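You operate a simulated robot arm through the tools that you are given. There is no shell and no other tool. Be economical: measure what you need, move in short steps, check, and stop when the job is done.

Carry out the task below with a simulated robot arm. There is one attempt and no reset: what you move stays moved.

TASK
Lemon switch off, screw dial to 0, valve twenty shut, scoop into the panel drawer.
Fine: shut the drawer again.
Where things are to end (x, y in the base frame): scoop within 6 cm of [76, -20].

It is judged by the outcome, as a careful person would: the job done as asked, and still so three seconds after it is handed in. It fails if anything else is knocked over, pushed out of place, dropped, spilled or broken.

THE ROBOT
A 7-joint arm with a two-finger parallel gripper on a trunk, on a base that drives. Base frame: it is fixed to the floor where the robot stands at the start and does not move with it; the origin is under the middle of the robot, x ahead of it, y to its left, z up. Readings come in cm, rad, newtons and seconds.
Its first joint turns from -2.897 to 2.897 rad. Places, roughly: batch dial [70, -10, 130]; berry dial [70, 0, 170]; berry knob [70, -10, 160]; berry switch [70, 10, 120]; inside of the panel drawer [80, -20, 80]; lamp button [70, -20, 150]; lemon dial [70, -30, 170]; lemon knob [70, -40, 160]; lemon switch [70, 0, 120]; mode switch [70, 10, 130]; mushroom button [60, -50, 110]; panel drawer [70, -20, 80]; reset button [70, -10, 150]; screw dial [70, 0, 130]; start button [70, 10, 150]; stop button [70, 0, 150]. Payload 1.57 kg.
The TCP is the grasp point between the finger pads, 3 cm short of the fingertips. In the tool frame z runs along the fingers and y along their closing line. The gripper opens to 11 cm. The fingers are 2.4 cm wide and 1.2 cm thick; the gripper's body (4.8 by 11.2 cm) begins 7.8 cm behind the TCP.
Orientation is that of the tool frame in the base frame, as a unit quaternion [x, y, z, w]. With the fingers straight down and closing along the base's y, the tool's x points along the base's -x, its y along +y and its z along -z.

THE INTERFACE
- The arm moves only by the tool arm_command. Its argument "steps" is a list of rows, each an object (a shift or turn left out is 0, a gripper value left out holds the last) with "dp": the shift along the tool's x, y, z in cm, a list of three; "dr": the turn, a rotation vector about the tool's x, y, z in rad, a list of three; "jaw": the gripper command, from -1 (shut) to 1 (fully open), values between in proportion. In form: [{"dp": [tx, ty, tz], "dr": [rx, ry, rz], "jaw": jaw}, ...]. A call has 1 to 10 rows; each row is the pose to reach, as a shift and turn from the pose commanded when the call began, along the tool's axes at that moment. A row lasts 0.2 s, in which the tool goes at most 5 cm and 0.15 rad; a call with a longer step from one row to the next is refused whole, and so is a gripper value outside its range. Where a pose cannot be reached the arm comes as near as it can. A force on the tool above 90 N (or 10 N above the force at the start of the call, whichever is more), or a blocked arm, ends the call early, and 0.2 s more pass. Each finger travels about 10.8 cm/s and halts on what it meets, pressing with about 25 N; the grip force reading is that of the motor and also rises with nothing between the fingers. The clock runs only during rows and for 0.2 s after the last one: add rows that repeat a pose to give the fingers time. It gives the time, the measured TCP pose, the force on the tool (base axes), the opening and the grip force at its end, in the units of the frame above (readings bear some noise), with the torque about the TCP (base axes, N m) and any sound that the robot's microphone picked up.
- Cameras (640 x 400 px; columns grow to the right, rows downward): "scene" is now at [50.74, 15.38, 149.96]; the picture's right is [-0.50, -0.87, 0.00], its down [-0.41, 0.24, -0.88] and it looks along [0.76, -0.44, -0.48] (base axes); focal length 214 px, centre (320, 200). "wrist" rides on the gripper at [7, 1.6, -14.1] in the tool frame; the picture's right is [-0.23, 0.97, 0.00], its down [-0.86, -0.20, -0.48] and it looks along [-0.47, -0.11, 0.88] (tool axes); focal length 222 px, centre (320, 200).
- grab_frame(camera): a new picture of that camera. The clock stands still meanwhile.
- lift_body(by): slides the trunk up (or, below 0, down) by that many cm; the arm and the scene camera ride with it, the base frame stays. It gives what a move gives, with no picture.
- drive_base(legs): drives the robot by 1 to 6 legs, each [ahead, left, turn to the left] in cm, cm and rad, along the robot's own axes; the way and the turn of a leg run together, so that a leg with both is an arc; at most 150 cm and 3.142 rad a leg. The arm and the cameras ride along, it lands a little off, and it stops where it bumps. It gives what a move gives.
- head_to(pan, tilt): turns the head with the scene camera to pan (to the left, within 1.798 rad either way) and tilt (down, from -0.506 to 1.204), counted from straight ahead of the robot. It gives what a move gives.
- point_at(camera, pixels): for up to 12 pixels [column, row] of the newest picture of that camera ("zoom" is the newest enlarged one), the place [x, y, z] in the base frame of the surface seen there, good to about 0.2 cm. The clock stands still meanwhile.
- enlarge(camera, box): a new picture of the part [left, top, right, bottom] of that camera's present view, enlarged. The clock stands still meanwhile.
- close_job(): hands the job in; it is judged then, once.

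Go step by step. Measure first, check grasps and placings, and put right what went wrong. The budget is 80 turns and 48 pictures, counting those below and the enlarged ones. Unless the task says otherwise, let go and move clear before handing in, and close with one line.

The tools are called as name(argument=value, ...) on one line, values as JSON. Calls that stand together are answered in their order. arm_command: Moves the arm, as the interface text tells. Its arguments: {"type":"object","properties":{"steps":{"type":"array","items":{"type":"object","properties":{"dp":{"type":"array","items":{"type":"number"}},"dr":{"type":"array","items":{"type":"number"}},"jaw":{"type":"number"}}}}},"required":["steps"]} The other tools are called the same way: lift_body (by) slides the trunk up or down; drive_base (legs) drives the base; head_to (pan, tilt) turns the head that bears the scene camera; grab_frame (camera) takes a picture; point_at (camera, pixels) gives the place of the surface under pixels of a picture; enlarge (camera, box) takes an enlarged picture of a part of a camera's view; close_job () hands the job in.

At the start:

```text
time: 0.0
position: [56.65, -6.52, 143.12]
tool_rot: [-0.008, 1.0, 0.026, -0.009]
force: [0.5, 0.0, 0.4]
wrist_torque: [-0.02, 0.07, 0.0]
opening: 11.02
gripper_force: 0.1
trunk travel left (down, up): [-52.5, 8.5]
robot x, y, heading: [-0.16, 0.29, -0.0]
head pan, tilt: [-0.522, 0.496]
```

scene: 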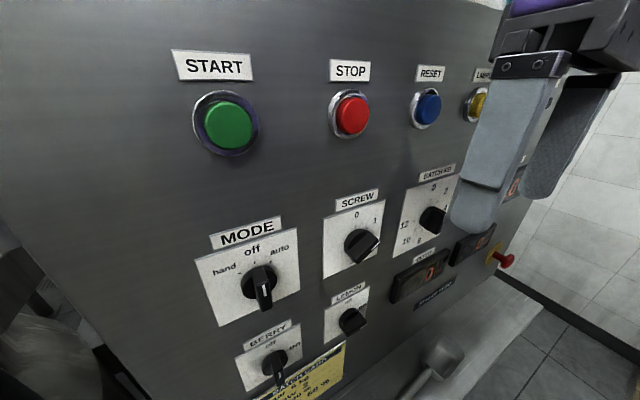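
wrist: 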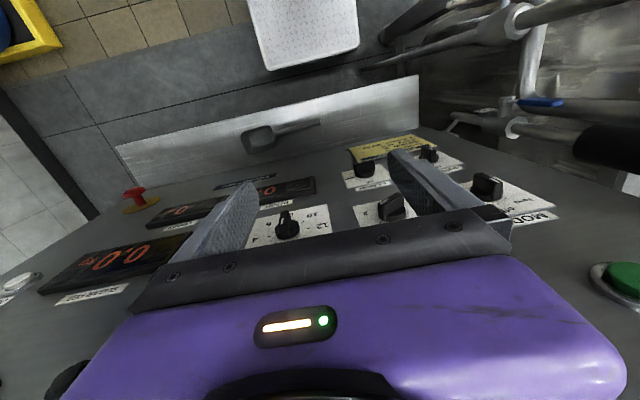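

The panel shows the screw dial around (362,245), the lemon switch around (352,320) and a scoop at about (435,360). I'll enlarge these and look left for the valves.

enlarge(camera="scene", box=[300, 180, 460, 400])

point_at(camera="scene", pixels=[[362, 245], [376, 239], [352, 320], [340, 290], [355, 215], [445, 350], [420, 385], [262, 287], [500, 330], [435, 303]])

head_to(pan=0.6, tilt=0.6)

grab_frame(camera="scene")

```text
1.82 times, centred on (380, 290) of scene
```

zoom: 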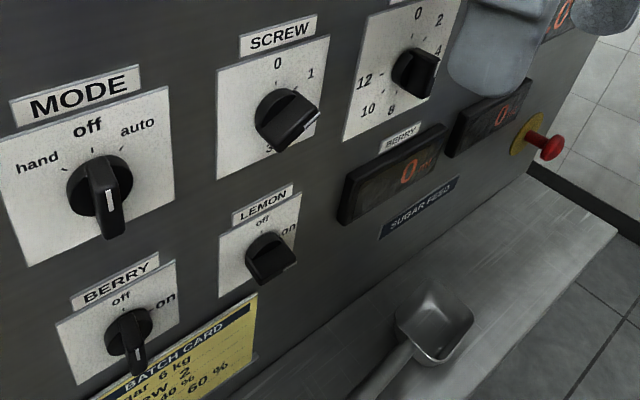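

```text
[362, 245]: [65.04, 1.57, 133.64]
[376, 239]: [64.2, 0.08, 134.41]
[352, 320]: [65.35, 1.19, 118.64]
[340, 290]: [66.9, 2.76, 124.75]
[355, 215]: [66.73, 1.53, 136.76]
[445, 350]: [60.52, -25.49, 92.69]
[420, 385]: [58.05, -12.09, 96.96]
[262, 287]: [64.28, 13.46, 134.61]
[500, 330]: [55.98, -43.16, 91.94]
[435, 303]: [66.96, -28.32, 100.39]
```

```text
time: 1.4
position: [56.6, -6.63, 143.03]
tool_rot: [-0.01, 1.0, 0.028, -0.01]
force: [-0.3, -0.1, -0.1]
wrist_torque: [0.04, 0.01, 0.01]
opening: 11.01
gripper_force: 0.0
trunk travel left (down, up): [-52.5, 8.5]
robot x, y, heading: [0.29, -0.34, -0.002]
head pan, tilt: [0.6, 0.6]
```

```text
44 pictures are left
```

scene: 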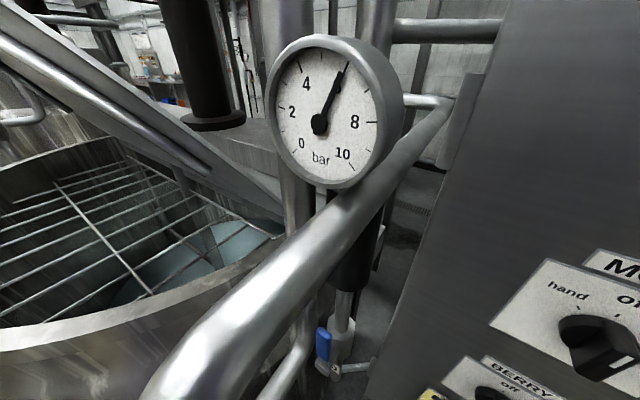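

The screw dial points toward 1 or 5 and a blue-lever valve shows at (325,345). I'll look at the valve closer and further down.

head_to(pan=0.5, tilt=1.1)

grab_frame(camera="scene")

```text
time: 2.3
position: [56.56, -6.71, 143.2]
tool_rot: [-0.009, 1.0, 0.028, -0.01]
force: [0.5, 0.7, -0.7]
wrist_torque: [-0.02, -0.04, -0.02]
opening: 11.01
gripper_force: 0.1
trunk travel left (down, up): [-52.5, 8.5]
robot x, y, heading: [-0.42, 0.27, 0.004]
head pan, tilt: [0.499, 1.1]
```

```text
43 pictures are left
```

scene: 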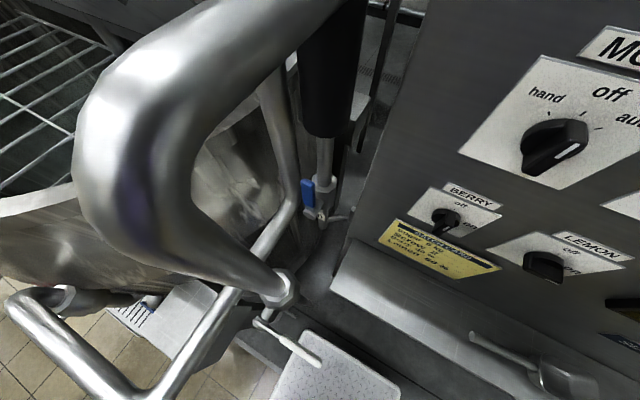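

enlarge(camera="scene", box=[200, 130, 400, 370])

point_at(camera="scene", pixels=[[308, 182], [308, 200], [320, 216], [348, 214], [285, 290], [262, 322], [315, 360], [325, 170], [165, 250], [350, 310], [320, 390], [326, 120]])

```text
1.67 times, centred on (300, 250) of scene
```

zoom: 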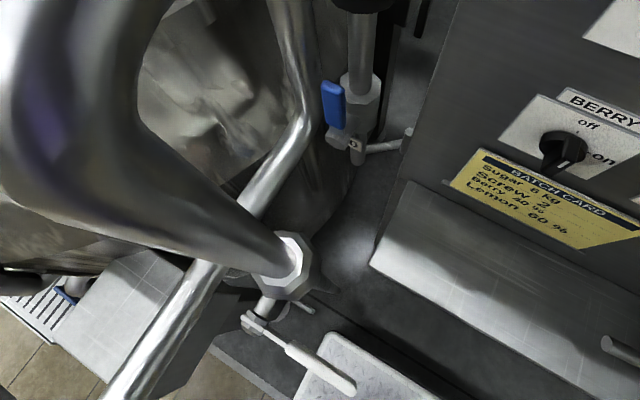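

```text
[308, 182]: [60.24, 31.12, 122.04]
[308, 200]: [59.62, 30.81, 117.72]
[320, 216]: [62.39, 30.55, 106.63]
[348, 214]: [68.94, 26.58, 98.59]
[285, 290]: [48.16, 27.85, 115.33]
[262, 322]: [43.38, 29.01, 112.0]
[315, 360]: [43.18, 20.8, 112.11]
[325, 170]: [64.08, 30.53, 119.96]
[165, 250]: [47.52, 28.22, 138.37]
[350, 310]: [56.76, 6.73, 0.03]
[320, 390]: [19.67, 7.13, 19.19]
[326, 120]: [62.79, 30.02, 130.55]
```

Two valves: a blue-lever one at about [60,31,119] and a white-lever one at about [43,25,112]. I need their numbers, so I'll lower the trunk and look.

lift_body(by=-28)

head_to(pan=0.6, tilt=0.5)

grab_frame(camera="scene")

head_to(pan=-0.5, tilt=0.3)

grab_frame(camera="scene")

```text
time: 5.1
position: [56.39, -6.84, 116.85]
tool_rot: [-0.008, 0.999, 0.03, -0.008]
force: [-0.4, -2.4, -4.3]
wrist_torque: [0.3, -0.09, -0.01]
opening: 11.01
gripper_force: 0.1
trunk travel left (down, up): [-24.5, 36.5]
robot x, y, heading: [-0.08, -0.07, -0.001]
head pan, tilt: [0.499, 1.1]
```

```text
time: 6.1
position: [56.16, -6.98, 116.77]
tool_rot: [-0.008, 0.999, 0.03, -0.008]
force: [0.3, 2.6, 5.1]
wrist_torque: [-0.3, 0.08, -0.03]
opening: 11.01
gripper_force: 0.1
trunk travel left (down, up): [-24.5, 36.5]
robot x, y, heading: [0.15, 0.1, -0.0]
head pan, tilt: [0.6, 0.499]
```

```text
41 pictures are left
```

scene: 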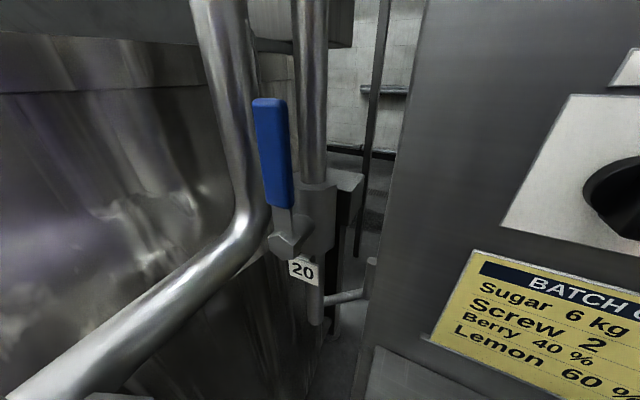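

```text
time: 7.4
position: [56.04, -6.28, 116.91]
tool_rot: [-0.011, 0.999, 0.029, -0.006]
force: [1.1, 0.3, 0.0]
wrist_torque: [-0.04, 0.09, -0.03]
opening: 11.01
gripper_force: 0.0
trunk travel left (down, up): [-24.5, 36.5]
robot x, y, heading: [0.1, 0.61, 0.007]
head pan, tilt: [-0.499, 0.3]
```

```text
40 pictures are left
```

scene: 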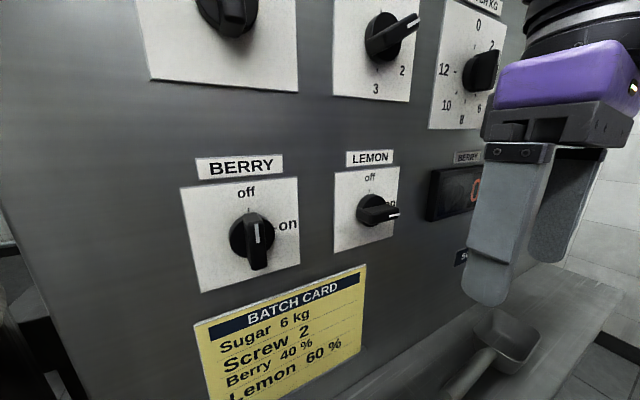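

The blue lever is valve 20, standing along its pipe, so it's open. Lemon points right to "on"; the screw dial points upper right. I'll look behind before backing the base, then get a frontal view of the dials.

head_to(pan=1.79, tilt=0.7)

grab_frame(camera="scene")

head_to(pan=-1.79, tilt=0.7)

grab_frame(camera="scene")

```text
time: 9.6
position: [55.97, -6.49, 116.9]
tool_rot: [-0.01, 0.999, 0.029, -0.008]
force: [0.4, -0.4, -1.4]
wrist_torque: [0.0, 0.02, -0.01]
opening: 11.01
gripper_force: 0.1
trunk travel left (down, up): [-24.5, 36.5]
robot x, y, heading: [-0.55, 0.34, 0.005]
head pan, tilt: [1.791, 0.7]
```

```text
39 pictures are left
```

scene: 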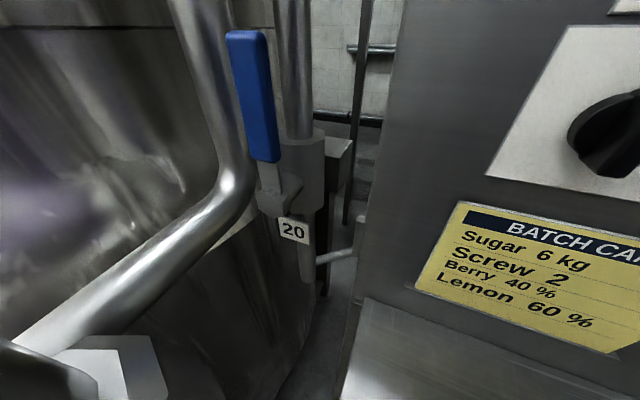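

```text
time: 12.6
position: [56.22, -5.94, 116.99]
tool_rot: [-0.012, 0.999, 0.028, -0.008]
force: [0.1, 1.2, 5.3]
wrist_torque: [-0.22, 0.04, 0.0]
opening: 10.98
gripper_force: 0.1
trunk travel left (down, up): [-24.5, 36.5]
robot x, y, heading: [-0.06, 0.31, 0.005]
head pan, tilt: [-1.791, 0.7]
```

```text
38 pictures are left
```

scene: 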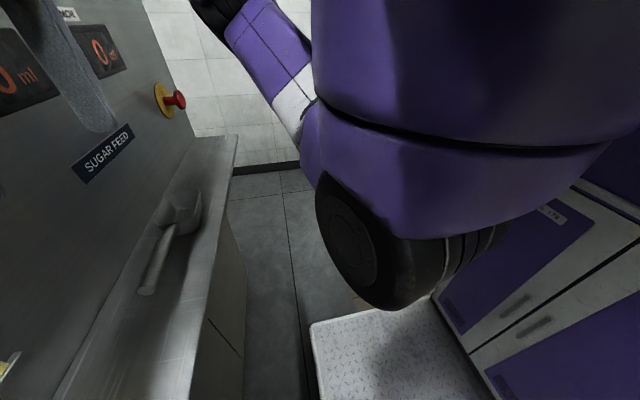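

The right side shows the scoop on the ledge and free floor around the base. I'll back the base 20 cm, raise the trunk a bit, and start tilting the tool to horizontal.

drive_base(legs=[[-20, 0, 0]])

lift_body(by=6)

head_to(pan=-0.4, tilt=0.2)

arm_command(steps=[{"dr": [0, -0.14, 0]}, {"dr": [0, -0.28, 0]}, {"dr": [0, -0.42, 0]}, {"dr": [0, -0.56, 0]}, {"dr": [0, -0.7, 0]}, {"dr": [0, -0.84, 0]}, {"dr": [0, -0.98, 0]}, {"dr": [0, -1.12, 0]}, {"dr": [0, -1.26, 0]}, {"dr": [0, -1.4, 0]}])

grab_frame(camera="scene")

```text
time: 13.8
position: [54.03, -6.43, 117.06]
tool_rot: [0.011, 0.999, 0.03, -0.007]
force: [-0.2, -0.1, -1.2]
wrist_torque: [0.06, 0.03, 0.04]
opening: 10.99
gripper_force: 0.1
trunk travel left (down, up): [-24.5, 36.5]
robot x, y, heading: [-1.52, 2.97, -0.037]
head pan, tilt: [-1.791, 0.7]
stopped in leg 1: the robot was blocked; the commanded pose is now the measured one
```

```text
time: 14.8
position: [54.34, -6.46, 121.03]
tool_rot: [0.013, 0.999, 0.029, -0.009]
force: [0.4, 0.3, 0.4]
wrist_torque: [0.01, -0.03, -0.02]
opening: 11.01
gripper_force: 0.1
trunk travel left (down, up): [-30.5, 30.5]
robot x, y, heading: [-2.0, 2.71, -0.044]
head pan, tilt: [-1.791, 0.7]
```

```text
time: 16.3
position: [54.42, -6.33, 121.06]
tool_rot: [0.012, 0.999, 0.029, -0.009]
force: [0.5, -0.3, -0.3]
wrist_torque: [0.0, 0.0, 0.0]
opening: 11.02
gripper_force: 0.1
trunk travel left (down, up): [-30.5, 30.5]
robot x, y, heading: [-1.86, 2.47, -0.041]
head pan, tilt: [-0.4, 0.201]
```

```text
time: 18.0
position: [58.0, -5.95, 122.14]
tool_rot: [-0.007, 0.913, 0.028, 0.406]
force: [0.8, -0.7, 0.5]
wrist_torque: [0.01, -0.01, 0.01]
opening: 10.99
gripper_force: 0.1
out of reach, approached as far as the arm can: row 6, 7, 8
trunk travel left (down, up): [-30.5, 30.5]
robot x, y, heading: [-2.09, 2.19, -0.044]
head pan, tilt: [-0.4, 0.201]
stopped in row 8: the arm was blocked; the commanded pose is now the measured one
```

```text
37 pictures are left
```

scene: 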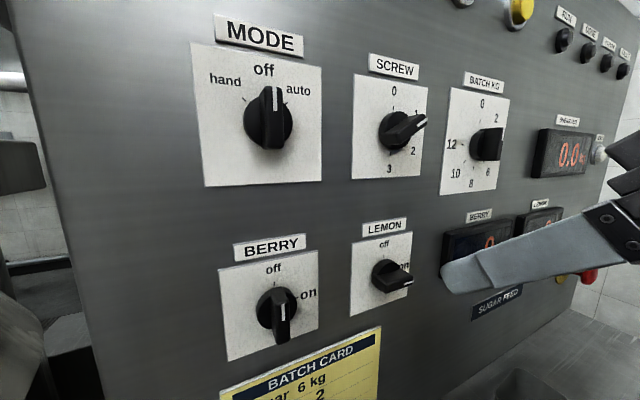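

The base is blocked behind (it stopped after 2 cm), and the tool is only half tilted. I'll see what stands behind and measure it.

head_to(pan=-1.79, tilt=0.6)

grab_frame(camera="scene")

point_at(camera="scene", pixels=[[480, 350], [560, 250], [620, 210], [350, 360], [420, 390], [220, 330], [215, 140], [450, 280], [250, 250], [180, 210], [150, 270]])

head_to(pan=1.5, tilt=0.6)

grab_frame(camera="scene")

```text
time: 19.6
position: [58.14, -5.8, 122.23]
tool_rot: [-0.007, 0.913, 0.029, 0.406]
force: [0.2, 0.4, -0.2]
wrist_torque: [-0.03, -0.01, 0.0]
opening: 11.0
gripper_force: 0.1
trunk travel left (down, up): [-30.5, 30.5]
robot x, y, heading: [-1.76, 2.94, -0.036]
head pan, tilt: [-1.791, 0.6]
```

```text
36 pictures are left
```

scene: 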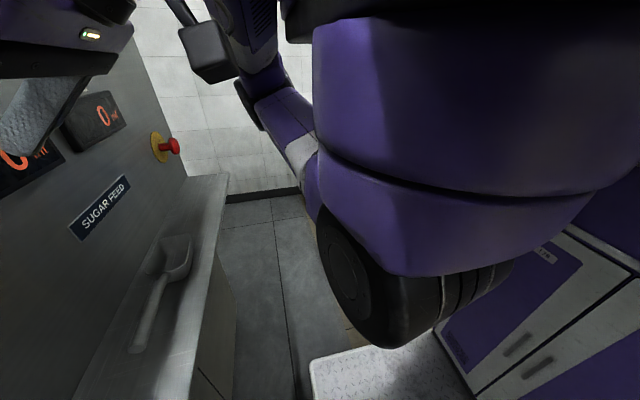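

```text
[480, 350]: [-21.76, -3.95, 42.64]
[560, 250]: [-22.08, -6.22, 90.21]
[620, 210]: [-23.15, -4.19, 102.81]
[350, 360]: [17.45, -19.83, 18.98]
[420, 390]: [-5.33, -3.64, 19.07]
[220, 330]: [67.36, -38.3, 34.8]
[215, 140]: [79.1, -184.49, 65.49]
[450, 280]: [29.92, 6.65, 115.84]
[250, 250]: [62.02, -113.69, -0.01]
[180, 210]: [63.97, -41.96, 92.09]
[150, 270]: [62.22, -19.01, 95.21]
```

```text
time: 22.3
position: [58.4, -6.25, 122.09]
tool_rot: [-0.006, 0.914, 0.029, 0.405]
force: [0.2, -0.3, -0.7]
wrist_torque: [-0.02, 0.03, 0.04]
opening: 10.98
gripper_force: 0.0
trunk travel left (down, up): [-30.5, 30.5]
robot x, y, heading: [-2.14, 2.19, -0.043]
head pan, tilt: [1.499, 0.6]
```

```text
35 pictures are left
```

scene: 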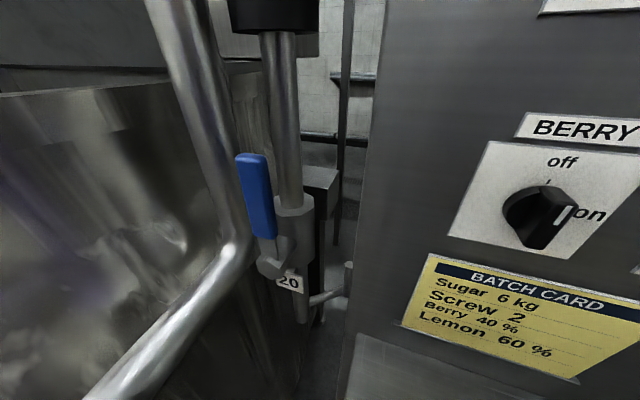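

The camera view doesn't change for pans beyond about 0.65, so the head may be touching something on the left, and the back-drive may have caught too. I'll swing the head back and check the white-lever valve.

head_to(pan=0.4, tilt=1.15)

grab_frame(camera="scene")

grab_frame(camera="wrist")

```text
time: 23.7
position: [58.04, -5.96, 122.14]
tool_rot: [-0.007, 0.913, 0.029, 0.406]
force: [0.3, -0.3, -0.2]
wrist_torque: [-0.03, 0.01, -0.01]
opening: 10.99
gripper_force: 0.1
trunk travel left (down, up): [-30.5, 30.5]
robot x, y, heading: [-1.75, 2.41, -0.039]
head pan, tilt: [0.4, 1.15]
```

```text
34 pictures are left
```

scene: 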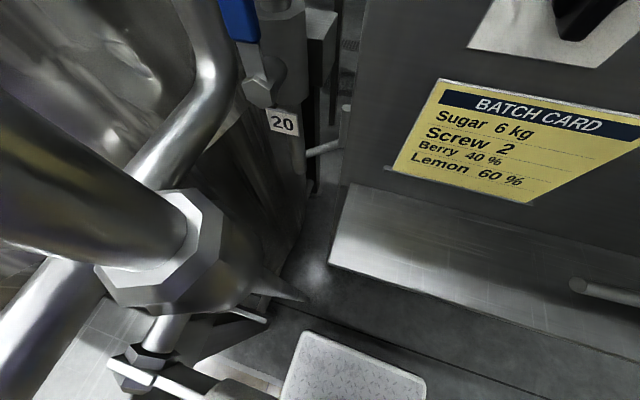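

```text
33 pictures are left
```

wrist: 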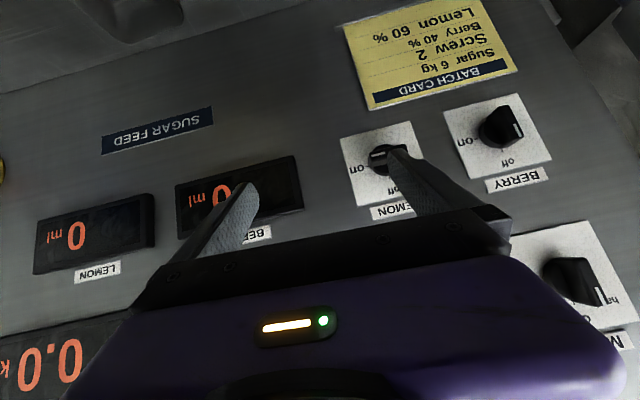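

The white lever hasn't changed. Farther standoff is needed for a horizontal tool, and since the back is blocked I'll sidestep right so the reach to the panel gets longer.

drive_base(legs=[[0, -40, 0.04]])

head_to(pan=0.4, tilt=0.4)

grab_frame(camera="scene")

```text
time: 26.2
position: [57.58, -43.92, 122.2]
tool_rot: [-0.025, 0.913, 0.036, 0.405]
force: [-0.2, -0.1, -0.3]
wrist_torque: [-0.04, -0.04, 0.0]
opening: 10.99
gripper_force: 0.0
trunk travel left (down, up): [-30.5, 30.5]
robot x, y, heading: [-2.81, -37.6, -0.004]
head pan, tilt: [0.4, 1.15]
```

```text
time: 27.3
position: [57.56, -43.81, 122.18]
tool_rot: [-0.025, 0.913, 0.037, 0.405]
force: [-0.8, 0.4, 0.6]
wrist_torque: [0.0, -0.03, 0.04]
opening: 10.99
gripper_force: 0.0
trunk travel left (down, up): [-30.5, 30.5]
robot x, y, heading: [-2.65, -37.8, -0.002]
head pan, tilt: [0.4, 0.4]
```

```text
32 pictures are left
```

scene: 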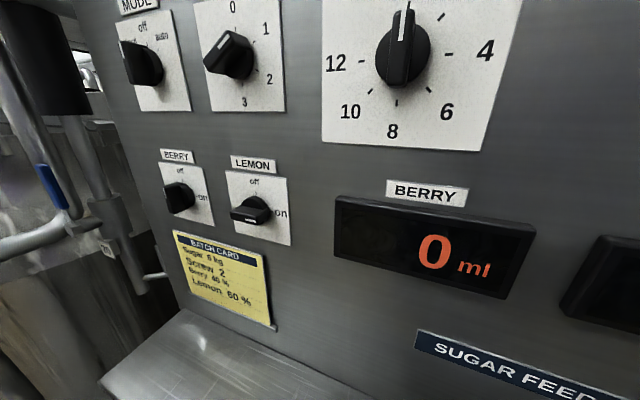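

Good view: screw at (230,55), lemon at (255,212). I'll zoom and measure knob geometry, and then try backing up from this spot.

enlarge(camera="scene", box=[180, 0, 320, 250])

point_at(camera="scene", pixels=[[222, 41], [212, 62], [235, 58], [250, 50], [234, 212], [250, 217], [262, 207], [268, 212], [282, 230], [250, 235], [230, 80], [270, 200]])

drive_base(legs=[[-12, 0, 0]])

```text
1.60 times, centred on (250, 125) of scene
```

zoom: 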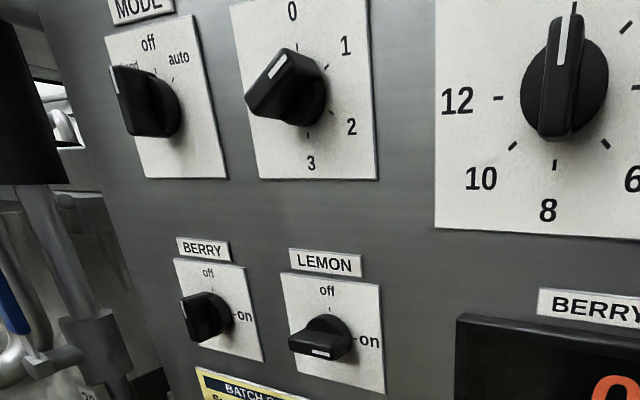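

```text
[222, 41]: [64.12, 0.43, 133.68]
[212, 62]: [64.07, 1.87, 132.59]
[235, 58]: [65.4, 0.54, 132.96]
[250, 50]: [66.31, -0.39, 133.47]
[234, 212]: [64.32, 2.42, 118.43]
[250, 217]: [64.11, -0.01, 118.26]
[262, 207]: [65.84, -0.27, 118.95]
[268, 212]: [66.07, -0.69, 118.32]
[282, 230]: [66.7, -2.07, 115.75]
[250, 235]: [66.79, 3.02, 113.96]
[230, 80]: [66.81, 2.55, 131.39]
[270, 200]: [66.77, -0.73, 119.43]
```

```text
time: 28.5
position: [45.35, -43.97, 122.24]
tool_rot: [-0.025, 0.913, 0.036, 0.405]
force: [0.0, -0.1, 0.1]
wrist_torque: [0.02, -0.03, -0.03]
opening: 10.99
gripper_force: 0.1
trunk travel left (down, up): [-30.5, 30.5]
robot x, y, heading: [-14.94, -37.55, -0.003]
head pan, tilt: [0.4, 0.4]
```

Backing works here, so the earlier block was on the left side. Now I'll finish tilting the tool to horizontal.

arm_command(steps=[{"dr": [0, -0.146, 0]}, {"dr": [0, -0.292, 0]}, {"dr": [0, -0.438, 0]}, {"dr": [0, -0.584, 0]}, {"dr": [0, -0.735, 0]}, {"dr": [0, -0.735, 0]}])

```text
time: 29.9
position: [51.52, -52.64, 132.21]
tool_rot: [-0.016, 0.717, 0.048, 0.696]
force: [0.1, 0.1, 0.4]
wrist_torque: [-0.01, 0.02, -0.02]
opening: 11.01
gripper_force: 0.0
out of reach, approached as far as the arm can: row 1, 2, 3, 4, 5, 6
trunk travel left (down, up): [-30.5, 30.5]
robot x, y, heading: [-14.91, -37.49, -0.003]
head pan, tilt: [0.4, 0.4]
```

The tool is now horizontal with small yaw and roll errors. I'll sidestep the tool left toward the lemon knob and level it.

arm_command(steps=[{"dp": [0.97, 4.4, 0.43], "dr": [0.018, -0.006, -0.01]}, {"dp": [1.95, 8.8, 0.85], "dr": [0.036, -0.012, -0.02]}, {"dp": [2.9, 13.2, 1.28], "dr": [0.054, -0.018, -0.03]}, {"dp": [3.9, 17.6, 1.7], "dr": [0.072, -0.024, -0.04]}, {"dp": [4.9, 22, 2.13], "dr": [0.091, -0.029, -0.047]}, {"dp": [5.85, 26.4, 2.56], "dr": [0.091, -0.029, -0.047]}, {"dp": [6.8, 30.8, 3.0], "dr": [0.091, -0.029, -0.047]}, {"dp": [7.8, 35.2, 3.4], "dr": [0.091, -0.029, -0.047]}, {"dp": [8.77, 39.5, 3.84], "dr": [0.091, -0.029, -0.047]}])

```text
time: 31.9
position: [56.09, -18.98, 133.29]
tool_rot: [0.042, 0.685, 0.081, 0.723]
force: [0.2, 0.0, 0.3]
wrist_torque: [0.01, 0.0, -0.02]
opening: 10.98
gripper_force: 0.1
out of reach, approached as far as the arm can: row 1, 2, 3, 4, 5, 6, 7, 8, 9
trunk travel left (down, up): [-30.5, 30.5]
robot x, y, heading: [-15.06, -37.68, -0.008]
head pan, tilt: [0.4, 0.4]
stopped in row 9: the arm was blocked; the commanded pose is now the measured one
```

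The tool stalls at z≈133, so height relative to the shoulder seems to be the limit. I'll lower the trunk 14 cm and continue.

lift_body(by=-14)

head_to(pan=0.0, tilt=0.3)

grab_frame(camera="scene")

```text
time: 33.5
position: [56.15, -18.78, 119.47]
tool_rot: [0.042, 0.684, 0.081, 0.724]
force: [-0.7, -0.1, -0.3]
wrist_torque: [0.02, -0.01, -0.02]
opening: 11.0
gripper_force: 0.1
trunk travel left (down, up): [-16.5, 44.5]
robot x, y, heading: [-14.44, -37.72, -0.007]
head pan, tilt: [0.4, 0.4]
```

```text
time: 34.4
position: [56.1, -18.83, 119.41]
tool_rot: [0.043, 0.684, 0.083, 0.724]
force: [-0.4, -0.2, -0.6]
wrist_torque: [0.02, -0.02, -0.02]
opening: 11.0
gripper_force: 0.0
trunk travel left (down, up): [-16.5, 44.5]
robot x, y, heading: [-14.75, -37.66, -0.004]
head pan, tilt: [0.0, 0.3]
```

```text
30 pictures are left
```

scene: 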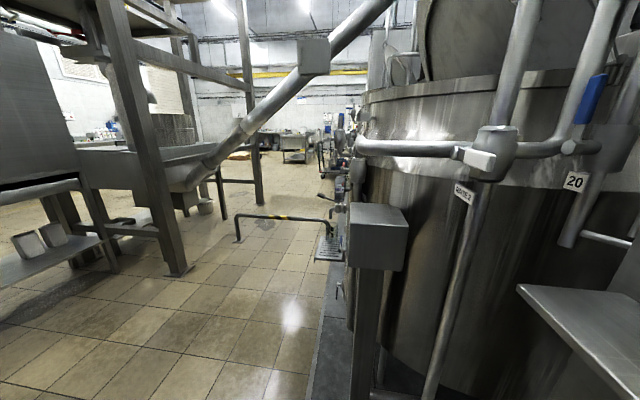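

The picture at pan 0 looks far left, so the arm has evidently pushed the head boom aside (it sits about 50 cm ahead and 15 left of the axis). I'll back the arm off to the right, then re-stand the robot turned left so the head stays clear of the work.

arm_command(steps=[{"dp": [-1, -4.5, -0.5]}, {"dp": [-2, -9, -1]}, {"dp": [-3, -13.5, -1.5]}, {"dp": [-4, -18, -2]}, {"dp": [-5, -22.5, -2.5]}, {"dp": [-5, -27, -3]}, {"dp": [-5, -31.5, -3]}])

head_to(pan=-0.2, tilt=0.3)

grab_frame(camera="scene")

```text
time: 36.0
position: [55.41, -50.87, 119.28]
tool_rot: [0.036, 0.685, 0.081, 0.723]
force: [-0.3, 0.8, 0.6]
wrist_torque: [0.03, 0.0, 0.03]
opening: 10.99
gripper_force: 0.1
out of reach, approached as far as the arm can: row 1, 2, 3, 4, 5, 6, 7
trunk travel left (down, up): [-16.5, 44.5]
robot x, y, heading: [-14.81, -37.69, -0.004]
head pan, tilt: [0.0, 0.3]
```

```text
time: 36.7
position: [55.43, -50.88, 119.27]
tool_rot: [0.038, 0.685, 0.081, 0.723]
force: [0.3, 0.8, -0.3]
wrist_torque: [0.05, 0.01, 0.0]
opening: 11.0
gripper_force: 0.1
trunk travel left (down, up): [-16.5, 44.5]
robot x, y, heading: [-14.89, -37.57, -0.003]
head pan, tilt: [-0.201, 0.3]
```

```text
29 pictures are left
```

scene: 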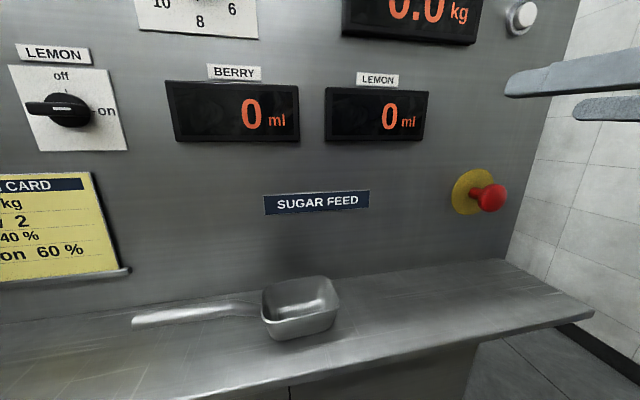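

The head is back to normal. The scoop is well visible here: bowl (300,305), handle (180,315), so I'll measure it along with the ledge.

point_at(camera="scene", pixels=[[140, 322], [180, 315], [225, 307], [255, 303], [265, 290], [338, 285], [270, 333], [335, 322], [300, 305], [330, 355], [400, 370], [287, 390]])

drive_base(legs=[[-12, 0, 0], [0, 0, 1.0]])

```text
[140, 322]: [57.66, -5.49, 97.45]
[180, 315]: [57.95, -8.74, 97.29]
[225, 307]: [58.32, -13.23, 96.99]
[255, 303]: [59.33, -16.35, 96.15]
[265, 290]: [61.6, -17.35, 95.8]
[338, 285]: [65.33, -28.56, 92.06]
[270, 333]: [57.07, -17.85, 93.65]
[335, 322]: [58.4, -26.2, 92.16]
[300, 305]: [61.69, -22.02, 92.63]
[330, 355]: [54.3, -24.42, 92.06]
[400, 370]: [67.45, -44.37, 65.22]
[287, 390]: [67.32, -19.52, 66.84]
```

```text
time: 40.5
position: [21.71, 14.89, 119.31]
tool_rot: [-0.299, 0.617, 0.422, 0.593]
force: [-0.3, 0.6, 0.2]
wrist_torque: [0.01, 0.0, 0.01]
opening: 11.02
gripper_force: 0.0
trunk travel left (down, up): [-16.5, 44.5]
robot x, y, heading: [-27.02, -37.56, 1.012]
head pan, tilt: [-0.201, 0.3]
```

The robot is turned left with the head clear. Now I'll yaw the tool so it points at the panel (+x).

arm_command(steps=[{"dp": [-0.37, -2.1, -0.25], "dr": [0.134, -0.004, -0.023]}, {"dp": [-0.74, -4.2, -0.5], "dr": [0.268, -0.009, -0.046]}, {"dp": [-1.1, -6.3, -0.75], "dr": [0.402, -0.013, -0.069]}, {"dp": [-1.48, -8.4, -1.0], "dr": [0.536, -0.018, -0.092]}, {"dp": [-1.85, -10.5, -1.25], "dr": [0.67, -0.022, -0.114]}, {"dp": [-2.2, -12.6, -1.5], "dr": [0.803, -0.026, -0.137]}, {"dp": [-2.6, -14.7, -1.75], "dr": [0.937, -0.031, -0.16]}, {"dp": [-2.96, -16.8, -2.0], "dr": [1.071, -0.035, -0.183]}])

```text
time: 42.3
position: [35.89, 4.84, 119.23]
tool_rot: [0.002, 0.707, -0.002, 0.707]
force: [0.0, 0.4, 0.0]
wrist_torque: [0.01, -0.02, 0.02]
opening: 11.02
gripper_force: 0.1
out of reach, approached as far as the arm can: row 1, 2
trunk travel left (down, up): [-16.5, 44.5]
robot x, y, heading: [-26.96, -37.53, 1.012]
head pan, tilt: [-0.201, 0.3]
```

The tool now points squarely at +x. Next I'll roll it 90° for the horizontal lemon bar, narrow the jaws, and drive closer.

arm_command(steps=[{"dr": [0, 0, 0.15], "jaw": -0.1}, {"dr": [0, 0, 0.3]}, {"dr": [0, 0, 0.45]}, {"dr": [0, 0, 0.6]}, {"dr": [0, 0, 0.75]}, {"dr": [0, 0, 0.9]}, {"dr": [0, 0, 1.05]}, {"dr": [0, 0, 1.2]}, {"dr": [0, 0, 1.35]}, {"dr": [0, 0, 1.5]}])

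drive_base(legs=[[7.95, -12.7, 0]])

head_to(pan=-1.1, tilt=0.1)

grab_frame(camera="scene")

grab_frame(camera="wrist")

```text
time: 44.5
position: [35.76, 4.81, 119.19]
tool_rot: [0.483, 0.517, 0.481, 0.518]
force: [-0.7, -0.4, -0.2]
wrist_torque: [0.01, 0.0, 0.03]
opening: 4.94
gripper_force: 0.1
trunk travel left (down, up): [-16.5, 44.5]
robot x, y, heading: [-26.74, -37.17, 1.009]
head pan, tilt: [-0.201, 0.3]
```

```text
time: 45.9
position: [50.82, 4.74, 119.3]
tool_rot: [0.482, 0.517, 0.481, 0.518]
force: [0.6, -0.3, 0.0]
wrist_torque: [0.03, -0.04, 0.02]
opening: 4.94
gripper_force: 0.0
trunk travel left (down, up): [-16.5, 44.5]
robot x, y, heading: [-11.63, -37.76, 1.004]
head pan, tilt: [-0.201, 0.3]
```

```text
time: 47.1
position: [50.83, 4.68, 119.36]
tool_rot: [0.482, 0.517, 0.481, 0.518]
force: [0.5, -0.5, -0.9]
wrist_torque: [0.0, 0.02, -0.03]
opening: 4.96
gripper_force: 0.0
trunk travel left (down, up): [-16.5, 44.5]
robot x, y, heading: [-11.55, -37.95, 1.007]
head pan, tilt: [-1.1, 0.099]
```

```text
28 pictures are left
```

scene: 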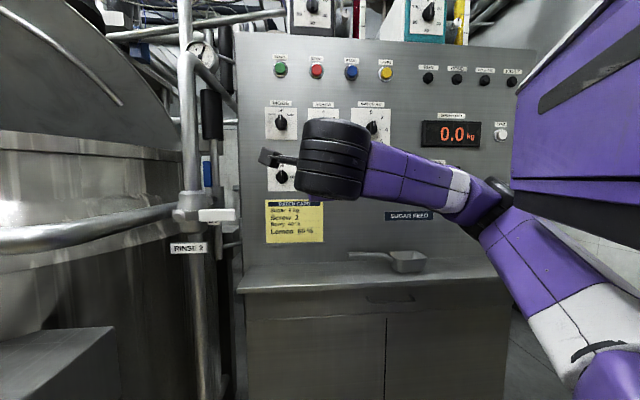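

```text
27 pictures are left
```

wrist: 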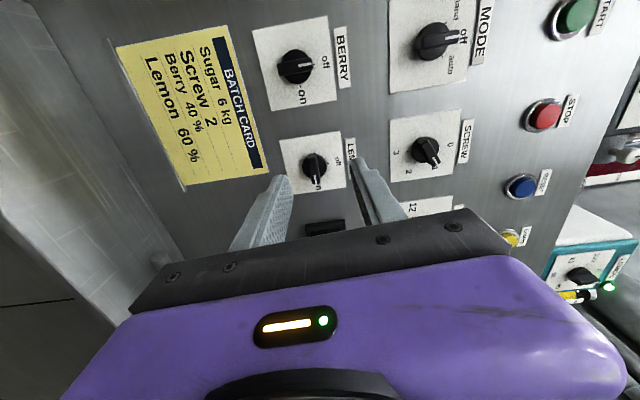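

The wrist view shows lemon (315,168) and screw (428,152) nicely. I'll zoom in there for knob centres and measure.

enlarge(camera="wrist", box=[260, 90, 500, 240])

point_at(camera="wrist", pixels=[[303, 160], [315, 153], [327, 160], [313, 165], [318, 183], [411, 150], [425, 138], [440, 148], [421, 148], [432, 163], [285, 145], [343, 183]])

```text
2.67 times, centred on (380, 165) of wrist
```

zoom: 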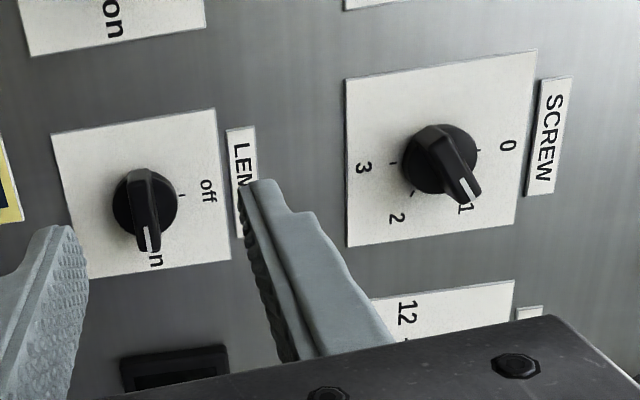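

```text
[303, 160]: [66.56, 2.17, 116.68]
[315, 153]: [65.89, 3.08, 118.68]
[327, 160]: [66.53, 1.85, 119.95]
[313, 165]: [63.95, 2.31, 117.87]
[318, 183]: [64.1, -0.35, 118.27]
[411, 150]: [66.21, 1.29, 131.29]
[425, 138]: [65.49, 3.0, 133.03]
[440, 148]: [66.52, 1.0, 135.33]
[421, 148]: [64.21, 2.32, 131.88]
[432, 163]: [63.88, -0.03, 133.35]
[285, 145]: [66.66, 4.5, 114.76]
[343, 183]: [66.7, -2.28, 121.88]
```

Lemon knob centre ≈ (y 1.1, z 118.3), with the bar front at x=64.0; the screw knob centre ≈ (1.1, 132.9), with its pointer 60° from 0. I'll move onto the lemon bar and grip.

arm_command(steps=[{"dp": [-1.7, -0.6, 0], "dr": [0, 0, 0.035]}, {"dp": [-3.52, -1.25, 0], "dr": [0, 0, 0.07]}, {"dp": [-3.52, -1.25, 4], "dr": [0, 0, 0.07]}, {"dp": [-3.52, -1.25, 8], "dr": [0, 0, 0.07]}, {"dp": [-3.52, -1.25, 10], "dr": [0, 0, 0.07]}, {"dp": [-3.52, -1.25, 11.5], "dr": [0, 0, 0.07]}, {"dp": [-3.52, -1.25, 11.5], "dr": [0, 0, 0.07]}])

grab_frame(camera="wrist")

```text
time: 48.7
position: [62.51, 1.13, 118.33]
tool_rot: [0.501, 0.501, 0.499, 0.5]
force: [1.3, -0.7, 0.3]
wrist_torque: [-0.02, 0.02, -0.02]
opening: 4.94
gripper_force: 0.0
trunk travel left (down, up): [-16.5, 44.5]
robot x, y, heading: [-11.9, -37.83, 1.007]
head pan, tilt: [-1.1, 0.099]
```

```text
25 pictures are left
```

wrist: 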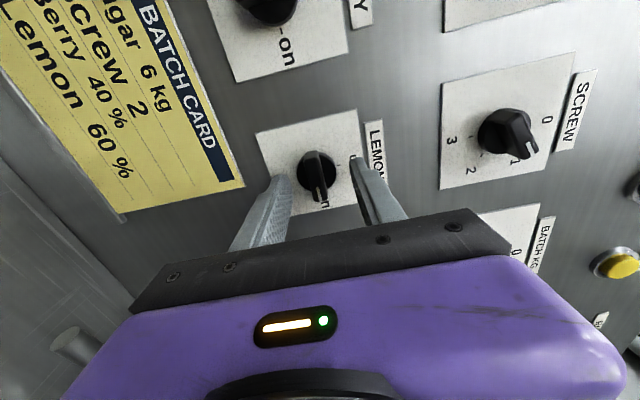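

The jaws straddle the lemon bar squarely. Close on it, then turn by -90° about the tool axis.

arm_command(steps=[{"jaw": -1}, {"jaw": -1}, {"jaw": -1}])

arm_command(steps=[{"dr": [0, 0, -0.15]}, {"dr": [0, 0, -0.3]}, {"dr": [0, 0, -0.45]}, {"dr": [0, 0, -0.6]}, {"dr": [0, 0, -0.75]}, {"dr": [0, 0, -0.9]}, {"dr": [0, 0, -1.05]}, {"dr": [0, 0, -1.2]}, {"dr": [0, 0, -1.35]}, {"dr": [0, 0, -1.5]}])

```text
time: 49.5
position: [62.46, 1.12, 117.96]
tool_rot: [0.501, 0.502, 0.497, 0.5]
force: [-11.2, -3.1, -23.8]
wrist_torque: [0.0, 0.25, -0.5]
opening: 1.17
gripper_force: 29.2
trunk travel left (down, up): [-16.5, 44.5]
robot x, y, heading: [-11.48, -37.72, 1.005]
head pan, tilt: [-1.1, 0.099]
```

```text
time: 51.7
position: [62.44, 1.37, 118.28]
tool_rot: [0.022, 0.707, 0.024, 0.706]
force: [11.6, 16.5, -11.5]
wrist_torque: [0.03, 0.68, 0.27]
opening: 1.17
gripper_force: 29.3
trunk travel left (down, up): [-16.5, 44.5]
robot x, y, heading: [-11.77, -37.78, 1.007]
head pan, tilt: [-1.1, 0.099]
```

It turned 1.5 rad. I'll finish the last bit, release, back off and look.

arm_command(steps=[{"dr": [0, 0, -0.08]}, {"dr": [0, 0, -0.08]}, {"dr": [0, 0, -0.08], "jaw": -0.1}, {"dr": [0, 0, -0.08], "jaw": -0.1}, {"dr": [0, 0, -0.08], "jaw": -0.1}, {"dr": [0, 0, -0.08], "dp": [0, 0, -4]}, {"dr": [0, 0, -0.08], "dp": [0, 0, -8]}])

grab_frame(camera="wrist")

```text
time: 53.3
position: [54.15, 0.97, 118.39]
tool_rot: [-0.003, 0.708, -0.006, 0.707]
force: [-0.2, -0.3, 0.4]
wrist_torque: [0.01, -0.02, 0.03]
opening: 4.95
gripper_force: 0.1
trunk travel left (down, up): [-16.5, 44.5]
robot x, y, heading: [-11.64, -37.53, 1.006]
head pan, tilt: [-1.1, 0.099]
```

```text
24 pictures are left
```

wrist: 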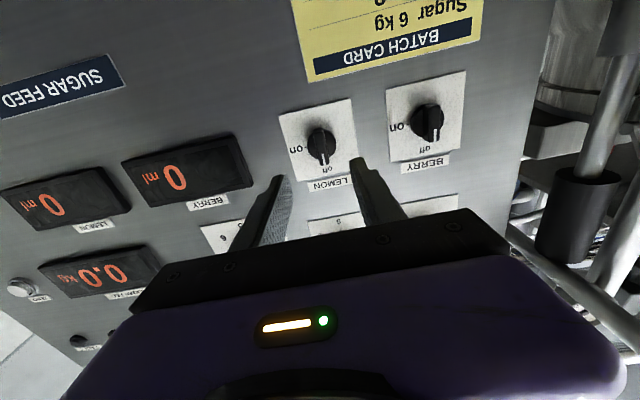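

Lemon now points to "off". I'll raise the trunk 14.5 cm to the screw dial and roll +60° to match its bar.

lift_body(by=14.5)

arm_command(steps=[{"dr": [0, 0, 0.15]}, {"dr": [0, 0, 0.3]}, {"dr": [0, 0, 0.45]}, {"dr": [0, 0, 0.6]}, {"dr": [0, 0, 0.75]}, {"dr": [0, 0, 0.9]}, {"dr": [0, 0, 1.04]}, {"dr": [0, 0, 1.04]}])

grab_frame(camera="wrist")

```text
time: 55.0
position: [54.3, 1.12, 132.89]
tool_rot: [-0.004, 0.707, -0.004, 0.707]
force: [0.5, 0.4, 0.2]
wrist_torque: [0.01, -0.02, -0.05]
opening: 4.96
gripper_force: 0.1
trunk travel left (down, up): [-31.0, 30.0]
robot x, y, heading: [-11.7, -37.7, 1.007]
head pan, tilt: [-1.1, 0.099]
```

```text
time: 56.8
position: [54.37, 1.16, 132.83]
tool_rot: [0.348, 0.615, 0.35, 0.615]
force: [0.5, 0.4, 0.6]
wrist_torque: [-0.03, -0.01, -0.04]
opening: 4.95
gripper_force: 0.1
trunk travel left (down, up): [-31.0, 30.0]
robot x, y, heading: [-11.78, -37.96, 1.01]
head pan, tilt: [-1.1, 0.099]
```

```text
23 pictures are left
```

wrist: 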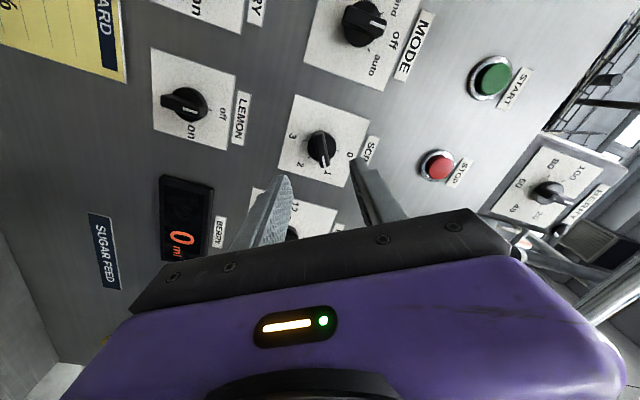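

Aligned with the screw bar. Move in and grip it, then turn -60°.

arm_command(steps=[{"dp": [0, 0, 4]}, {"dp": [0, 0, 6.5]}, {"dp": [0, 0, 8.1]}, {"dp": [0, 0, 8.1]}, {"dp": [0, 0, 8.1], "jaw": -1}, {"dp": [0, 0, 8.1], "jaw": -1}, {"dp": [0, 0, 8.1], "jaw": -1}])

arm_command(steps=[{"dr": [0, 0, -0.15]}, {"dr": [0, 0, -0.3]}, {"dr": [0, 0, -0.45]}, {"dr": [0, 0, -0.6]}, {"dr": [0, 0, -0.75]}, {"dr": [0, 0, -0.9]}, {"dr": [0, 0, -1.05]}, {"dr": [0, 0, -1.05]}])

arm_command(steps=[{"jaw": -0.1}, {"jaw": -0.1}, {"jaw": -0.1}, {"dp": [0, 0, -4]}, {"dp": [0, 0, -8]}])

grab_frame(camera="wrist")

```text
time: 58.4
position: [62.41, 1.34, 133.09]
tool_rot: [0.345, 0.615, 0.349, 0.617]
force: [13.4, 9.4, 21.5]
wrist_torque: [0.04, -0.26, 0.07]
opening: 1.23
gripper_force: 29.2
trunk travel left (down, up): [-31.0, 30.0]
robot x, y, heading: [-12.12, -38.13, 1.006]
head pan, tilt: [-1.1, 0.099]
```

```text
time: 60.2
position: [62.19, 1.21, 132.82]
tool_rot: [-0.009, 0.707, -0.008, 0.707]
force: [0.4, 20.5, 17.8]
wrist_torque: [0.76, -0.81, 0.17]
opening: 1.19
gripper_force: 29.1
trunk travel left (down, up): [-31.0, 30.0]
robot x, y, heading: [-11.83, -37.95, 1.007]
head pan, tilt: [-1.1, 0.099]
```

```text
time: 61.4
position: [54.61, 1.06, 132.69]
tool_rot: [-0.007, 0.708, -0.008, 0.706]
force: [0.1, 0.4, 0.1]
wrist_torque: [-0.01, 0.0, 0.04]
opening: 4.95
gripper_force: 0.1
trunk travel left (down, up): [-31.0, 30.0]
robot x, y, heading: [-11.74, -37.75, 1.006]
head pan, tilt: [-1.1, 0.099]
```

```text
22 pictures are left
```

wrist: 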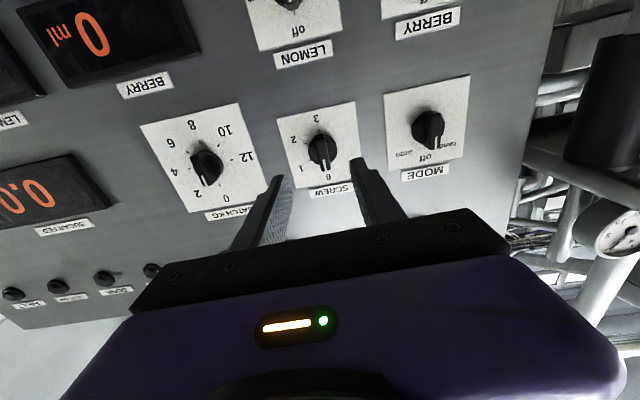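

Screw now points to 0. Next is valve 20, so I'll look at it with the head.

head_to(pan=-0.69, tilt=0.15)

enlarge(camera="scene", box=[250, 150, 390, 240])

```text
time: 62.3
position: [54.59, 1.12, 132.81]
tool_rot: [-0.007, 0.707, -0.008, 0.707]
force: [0.7, 0.4, -0.1]
wrist_torque: [0.01, 0.04, 0.03]
opening: 4.95
gripper_force: 0.0
trunk travel left (down, up): [-31.0, 30.0]
robot x, y, heading: [-11.95, -37.74, 1.009]
head pan, tilt: [-0.689, 0.15]
```

```text
4.44 times, centred on (320, 195) of scene
```

zoom: 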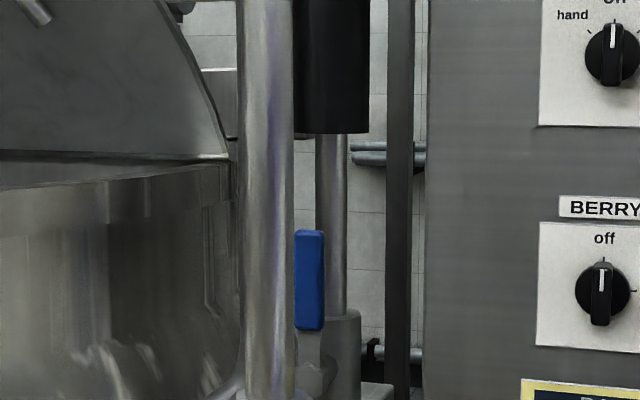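

Lever visible at (310,280) in the zoom. I'll measure it and view just below for the hub.

point_at(camera="zoom", pixels=[[310, 235], [310, 280], [310, 325], [298, 280], [322, 280], [318, 378], [335, 200], [345, 350], [270, 300], [310, 345], [330, 100], [395, 200]])

enlarge(camera="scene", box=[230, 190, 410, 300])

point_at(camera="zoom", pixels=[[320, 125], [318, 150], [345, 150], [260, 180], [200, 110], [255, 60]])

```text
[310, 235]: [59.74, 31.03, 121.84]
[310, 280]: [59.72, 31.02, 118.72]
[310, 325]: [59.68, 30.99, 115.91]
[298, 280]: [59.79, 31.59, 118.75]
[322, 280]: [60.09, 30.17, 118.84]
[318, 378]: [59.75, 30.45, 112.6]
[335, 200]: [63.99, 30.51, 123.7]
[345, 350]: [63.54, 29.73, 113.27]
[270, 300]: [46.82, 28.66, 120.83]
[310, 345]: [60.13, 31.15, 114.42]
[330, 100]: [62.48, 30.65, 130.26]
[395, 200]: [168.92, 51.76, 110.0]
```

```text
3.56 times, centred on (320, 245) of scene
```

zoom: 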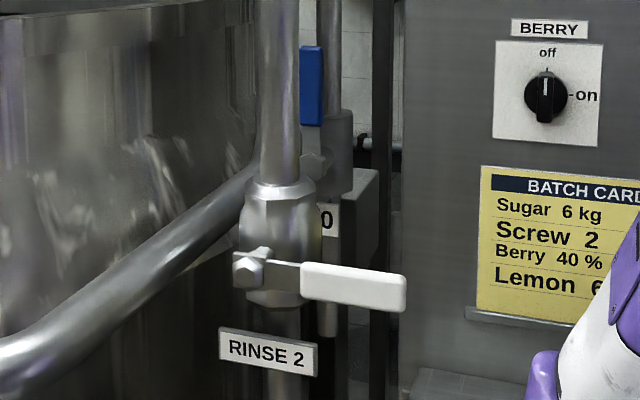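

```text
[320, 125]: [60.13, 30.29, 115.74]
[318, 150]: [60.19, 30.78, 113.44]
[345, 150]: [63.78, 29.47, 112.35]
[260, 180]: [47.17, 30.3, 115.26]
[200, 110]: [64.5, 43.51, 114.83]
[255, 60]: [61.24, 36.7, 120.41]
```

RINSE 2's lever is across its pipe; valve 20's lever stands at [60, 31, 115–122], pivot near z 112.6. I'll yaw the tool 60° left, to reach past the RINSE pipe from the right, drawing it back at the same time.

arm_command(steps=[{"dp": [0, 2, -2.8], "dr": [-0.15, 0, 0]}, {"dp": [0, 4, -5.6], "dr": [-0.3, 0, 0]}, {"dp": [0, 6, -8.4], "dr": [-0.45, 0, 0]}, {"dp": [0, 8, -11.2], "dr": [-0.6, 0, 0]}, {"dp": [0, 10, -14], "dr": [-0.75, 0, 0]}, {"dp": [0, 12, -16.8], "dr": [-0.9, 0, 0]}, {"dp": [0, 14, -19.6], "dr": [-1.047, 0, 0]}, {"dp": [0, 14, -19.6], "dr": [-1.047, 0, 0]}])

drive_base(legs=[[8, 0, 0]])

```text
time: 64.0
position: [39.7, 10.49, 132.63]
tool_rot: [-0.318, 0.649, 0.286, 0.629]
force: [-0.5, -1.4, 0.0]
wrist_torque: [-0.04, 0.06, 0.01]
opening: 4.97
gripper_force: 0.0
out of reach, approached as far as the arm can: row 4, 5, 6, 7, 8
trunk travel left (down, up): [-31.0, 30.0]
robot x, y, heading: [-11.39, -38.03, 1.01]
head pan, tilt: [-0.689, 0.15]
stopped in row 8: the arm was blocked; the commanded pose is now the measured one
```

```text
time: 65.1
position: [44.15, 17.28, 132.67]
tool_rot: [-0.318, 0.65, 0.286, 0.629]
force: [-0.5, -0.6, 0.1]
wrist_torque: [0.01, 0.0, -0.01]
opening: 4.93
gripper_force: 0.0
trunk travel left (down, up): [-31.0, 30.0]
robot x, y, heading: [-7.47, -30.85, 1.001]
head pan, tilt: [-0.689, 0.15]
```

The tool heading is about 50° left and level. I'll bring the robot toward +x and lower the trunk to the lever height.

drive_base(legs=[[7, -10.9, 0]])

lift_body(by=-13.5)

grab_frame(camera="wrist")

grab_frame(camera="scene")

```text
time: 66.4
position: [57.19, 17.3, 132.5]
tool_rot: [-0.319, 0.651, 0.284, 0.628]
force: [-0.2, 0.7, 0.5]
wrist_torque: [-0.02, 0.02, -0.03]
opening: 4.96
gripper_force: 0.1
trunk travel left (down, up): [-31.0, 30.0]
robot x, y, heading: [5.99, -31.08, 1.004]
head pan, tilt: [-0.689, 0.15]
```

```text
time: 68.0
position: [57.18, 17.32, 118.81]
tool_rot: [-0.319, 0.652, 0.28, 0.628]
force: [0.7, 0.3, -0.4]
wrist_torque: [-0.01, -0.04, 0.02]
opening: 4.94
gripper_force: 0.1
trunk travel left (down, up): [-17.5, 43.5]
robot x, y, heading: [5.48, -31.24, 1.003]
head pan, tilt: [-0.689, 0.15]
```

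```text
19 pictures are left
```

wrist: 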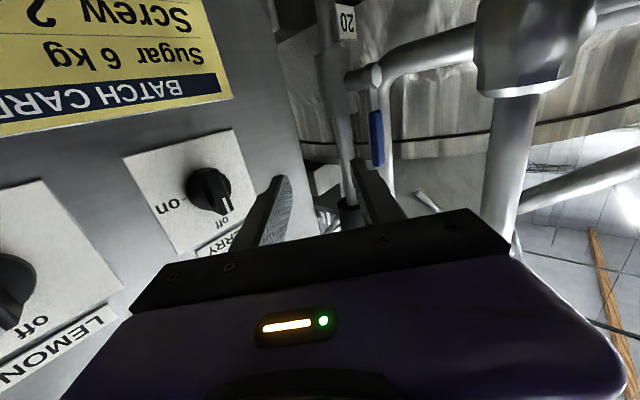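

```text
18 pictures are left
```

scene: 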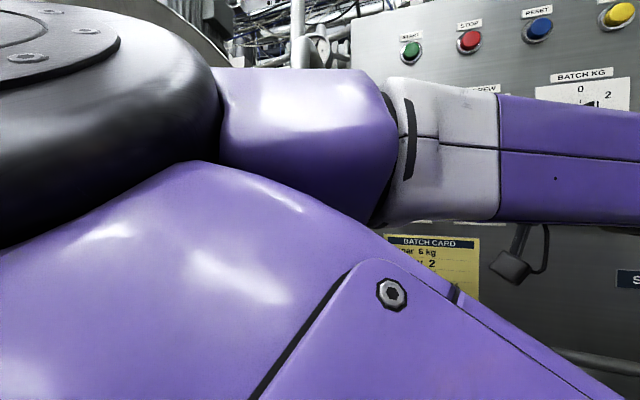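

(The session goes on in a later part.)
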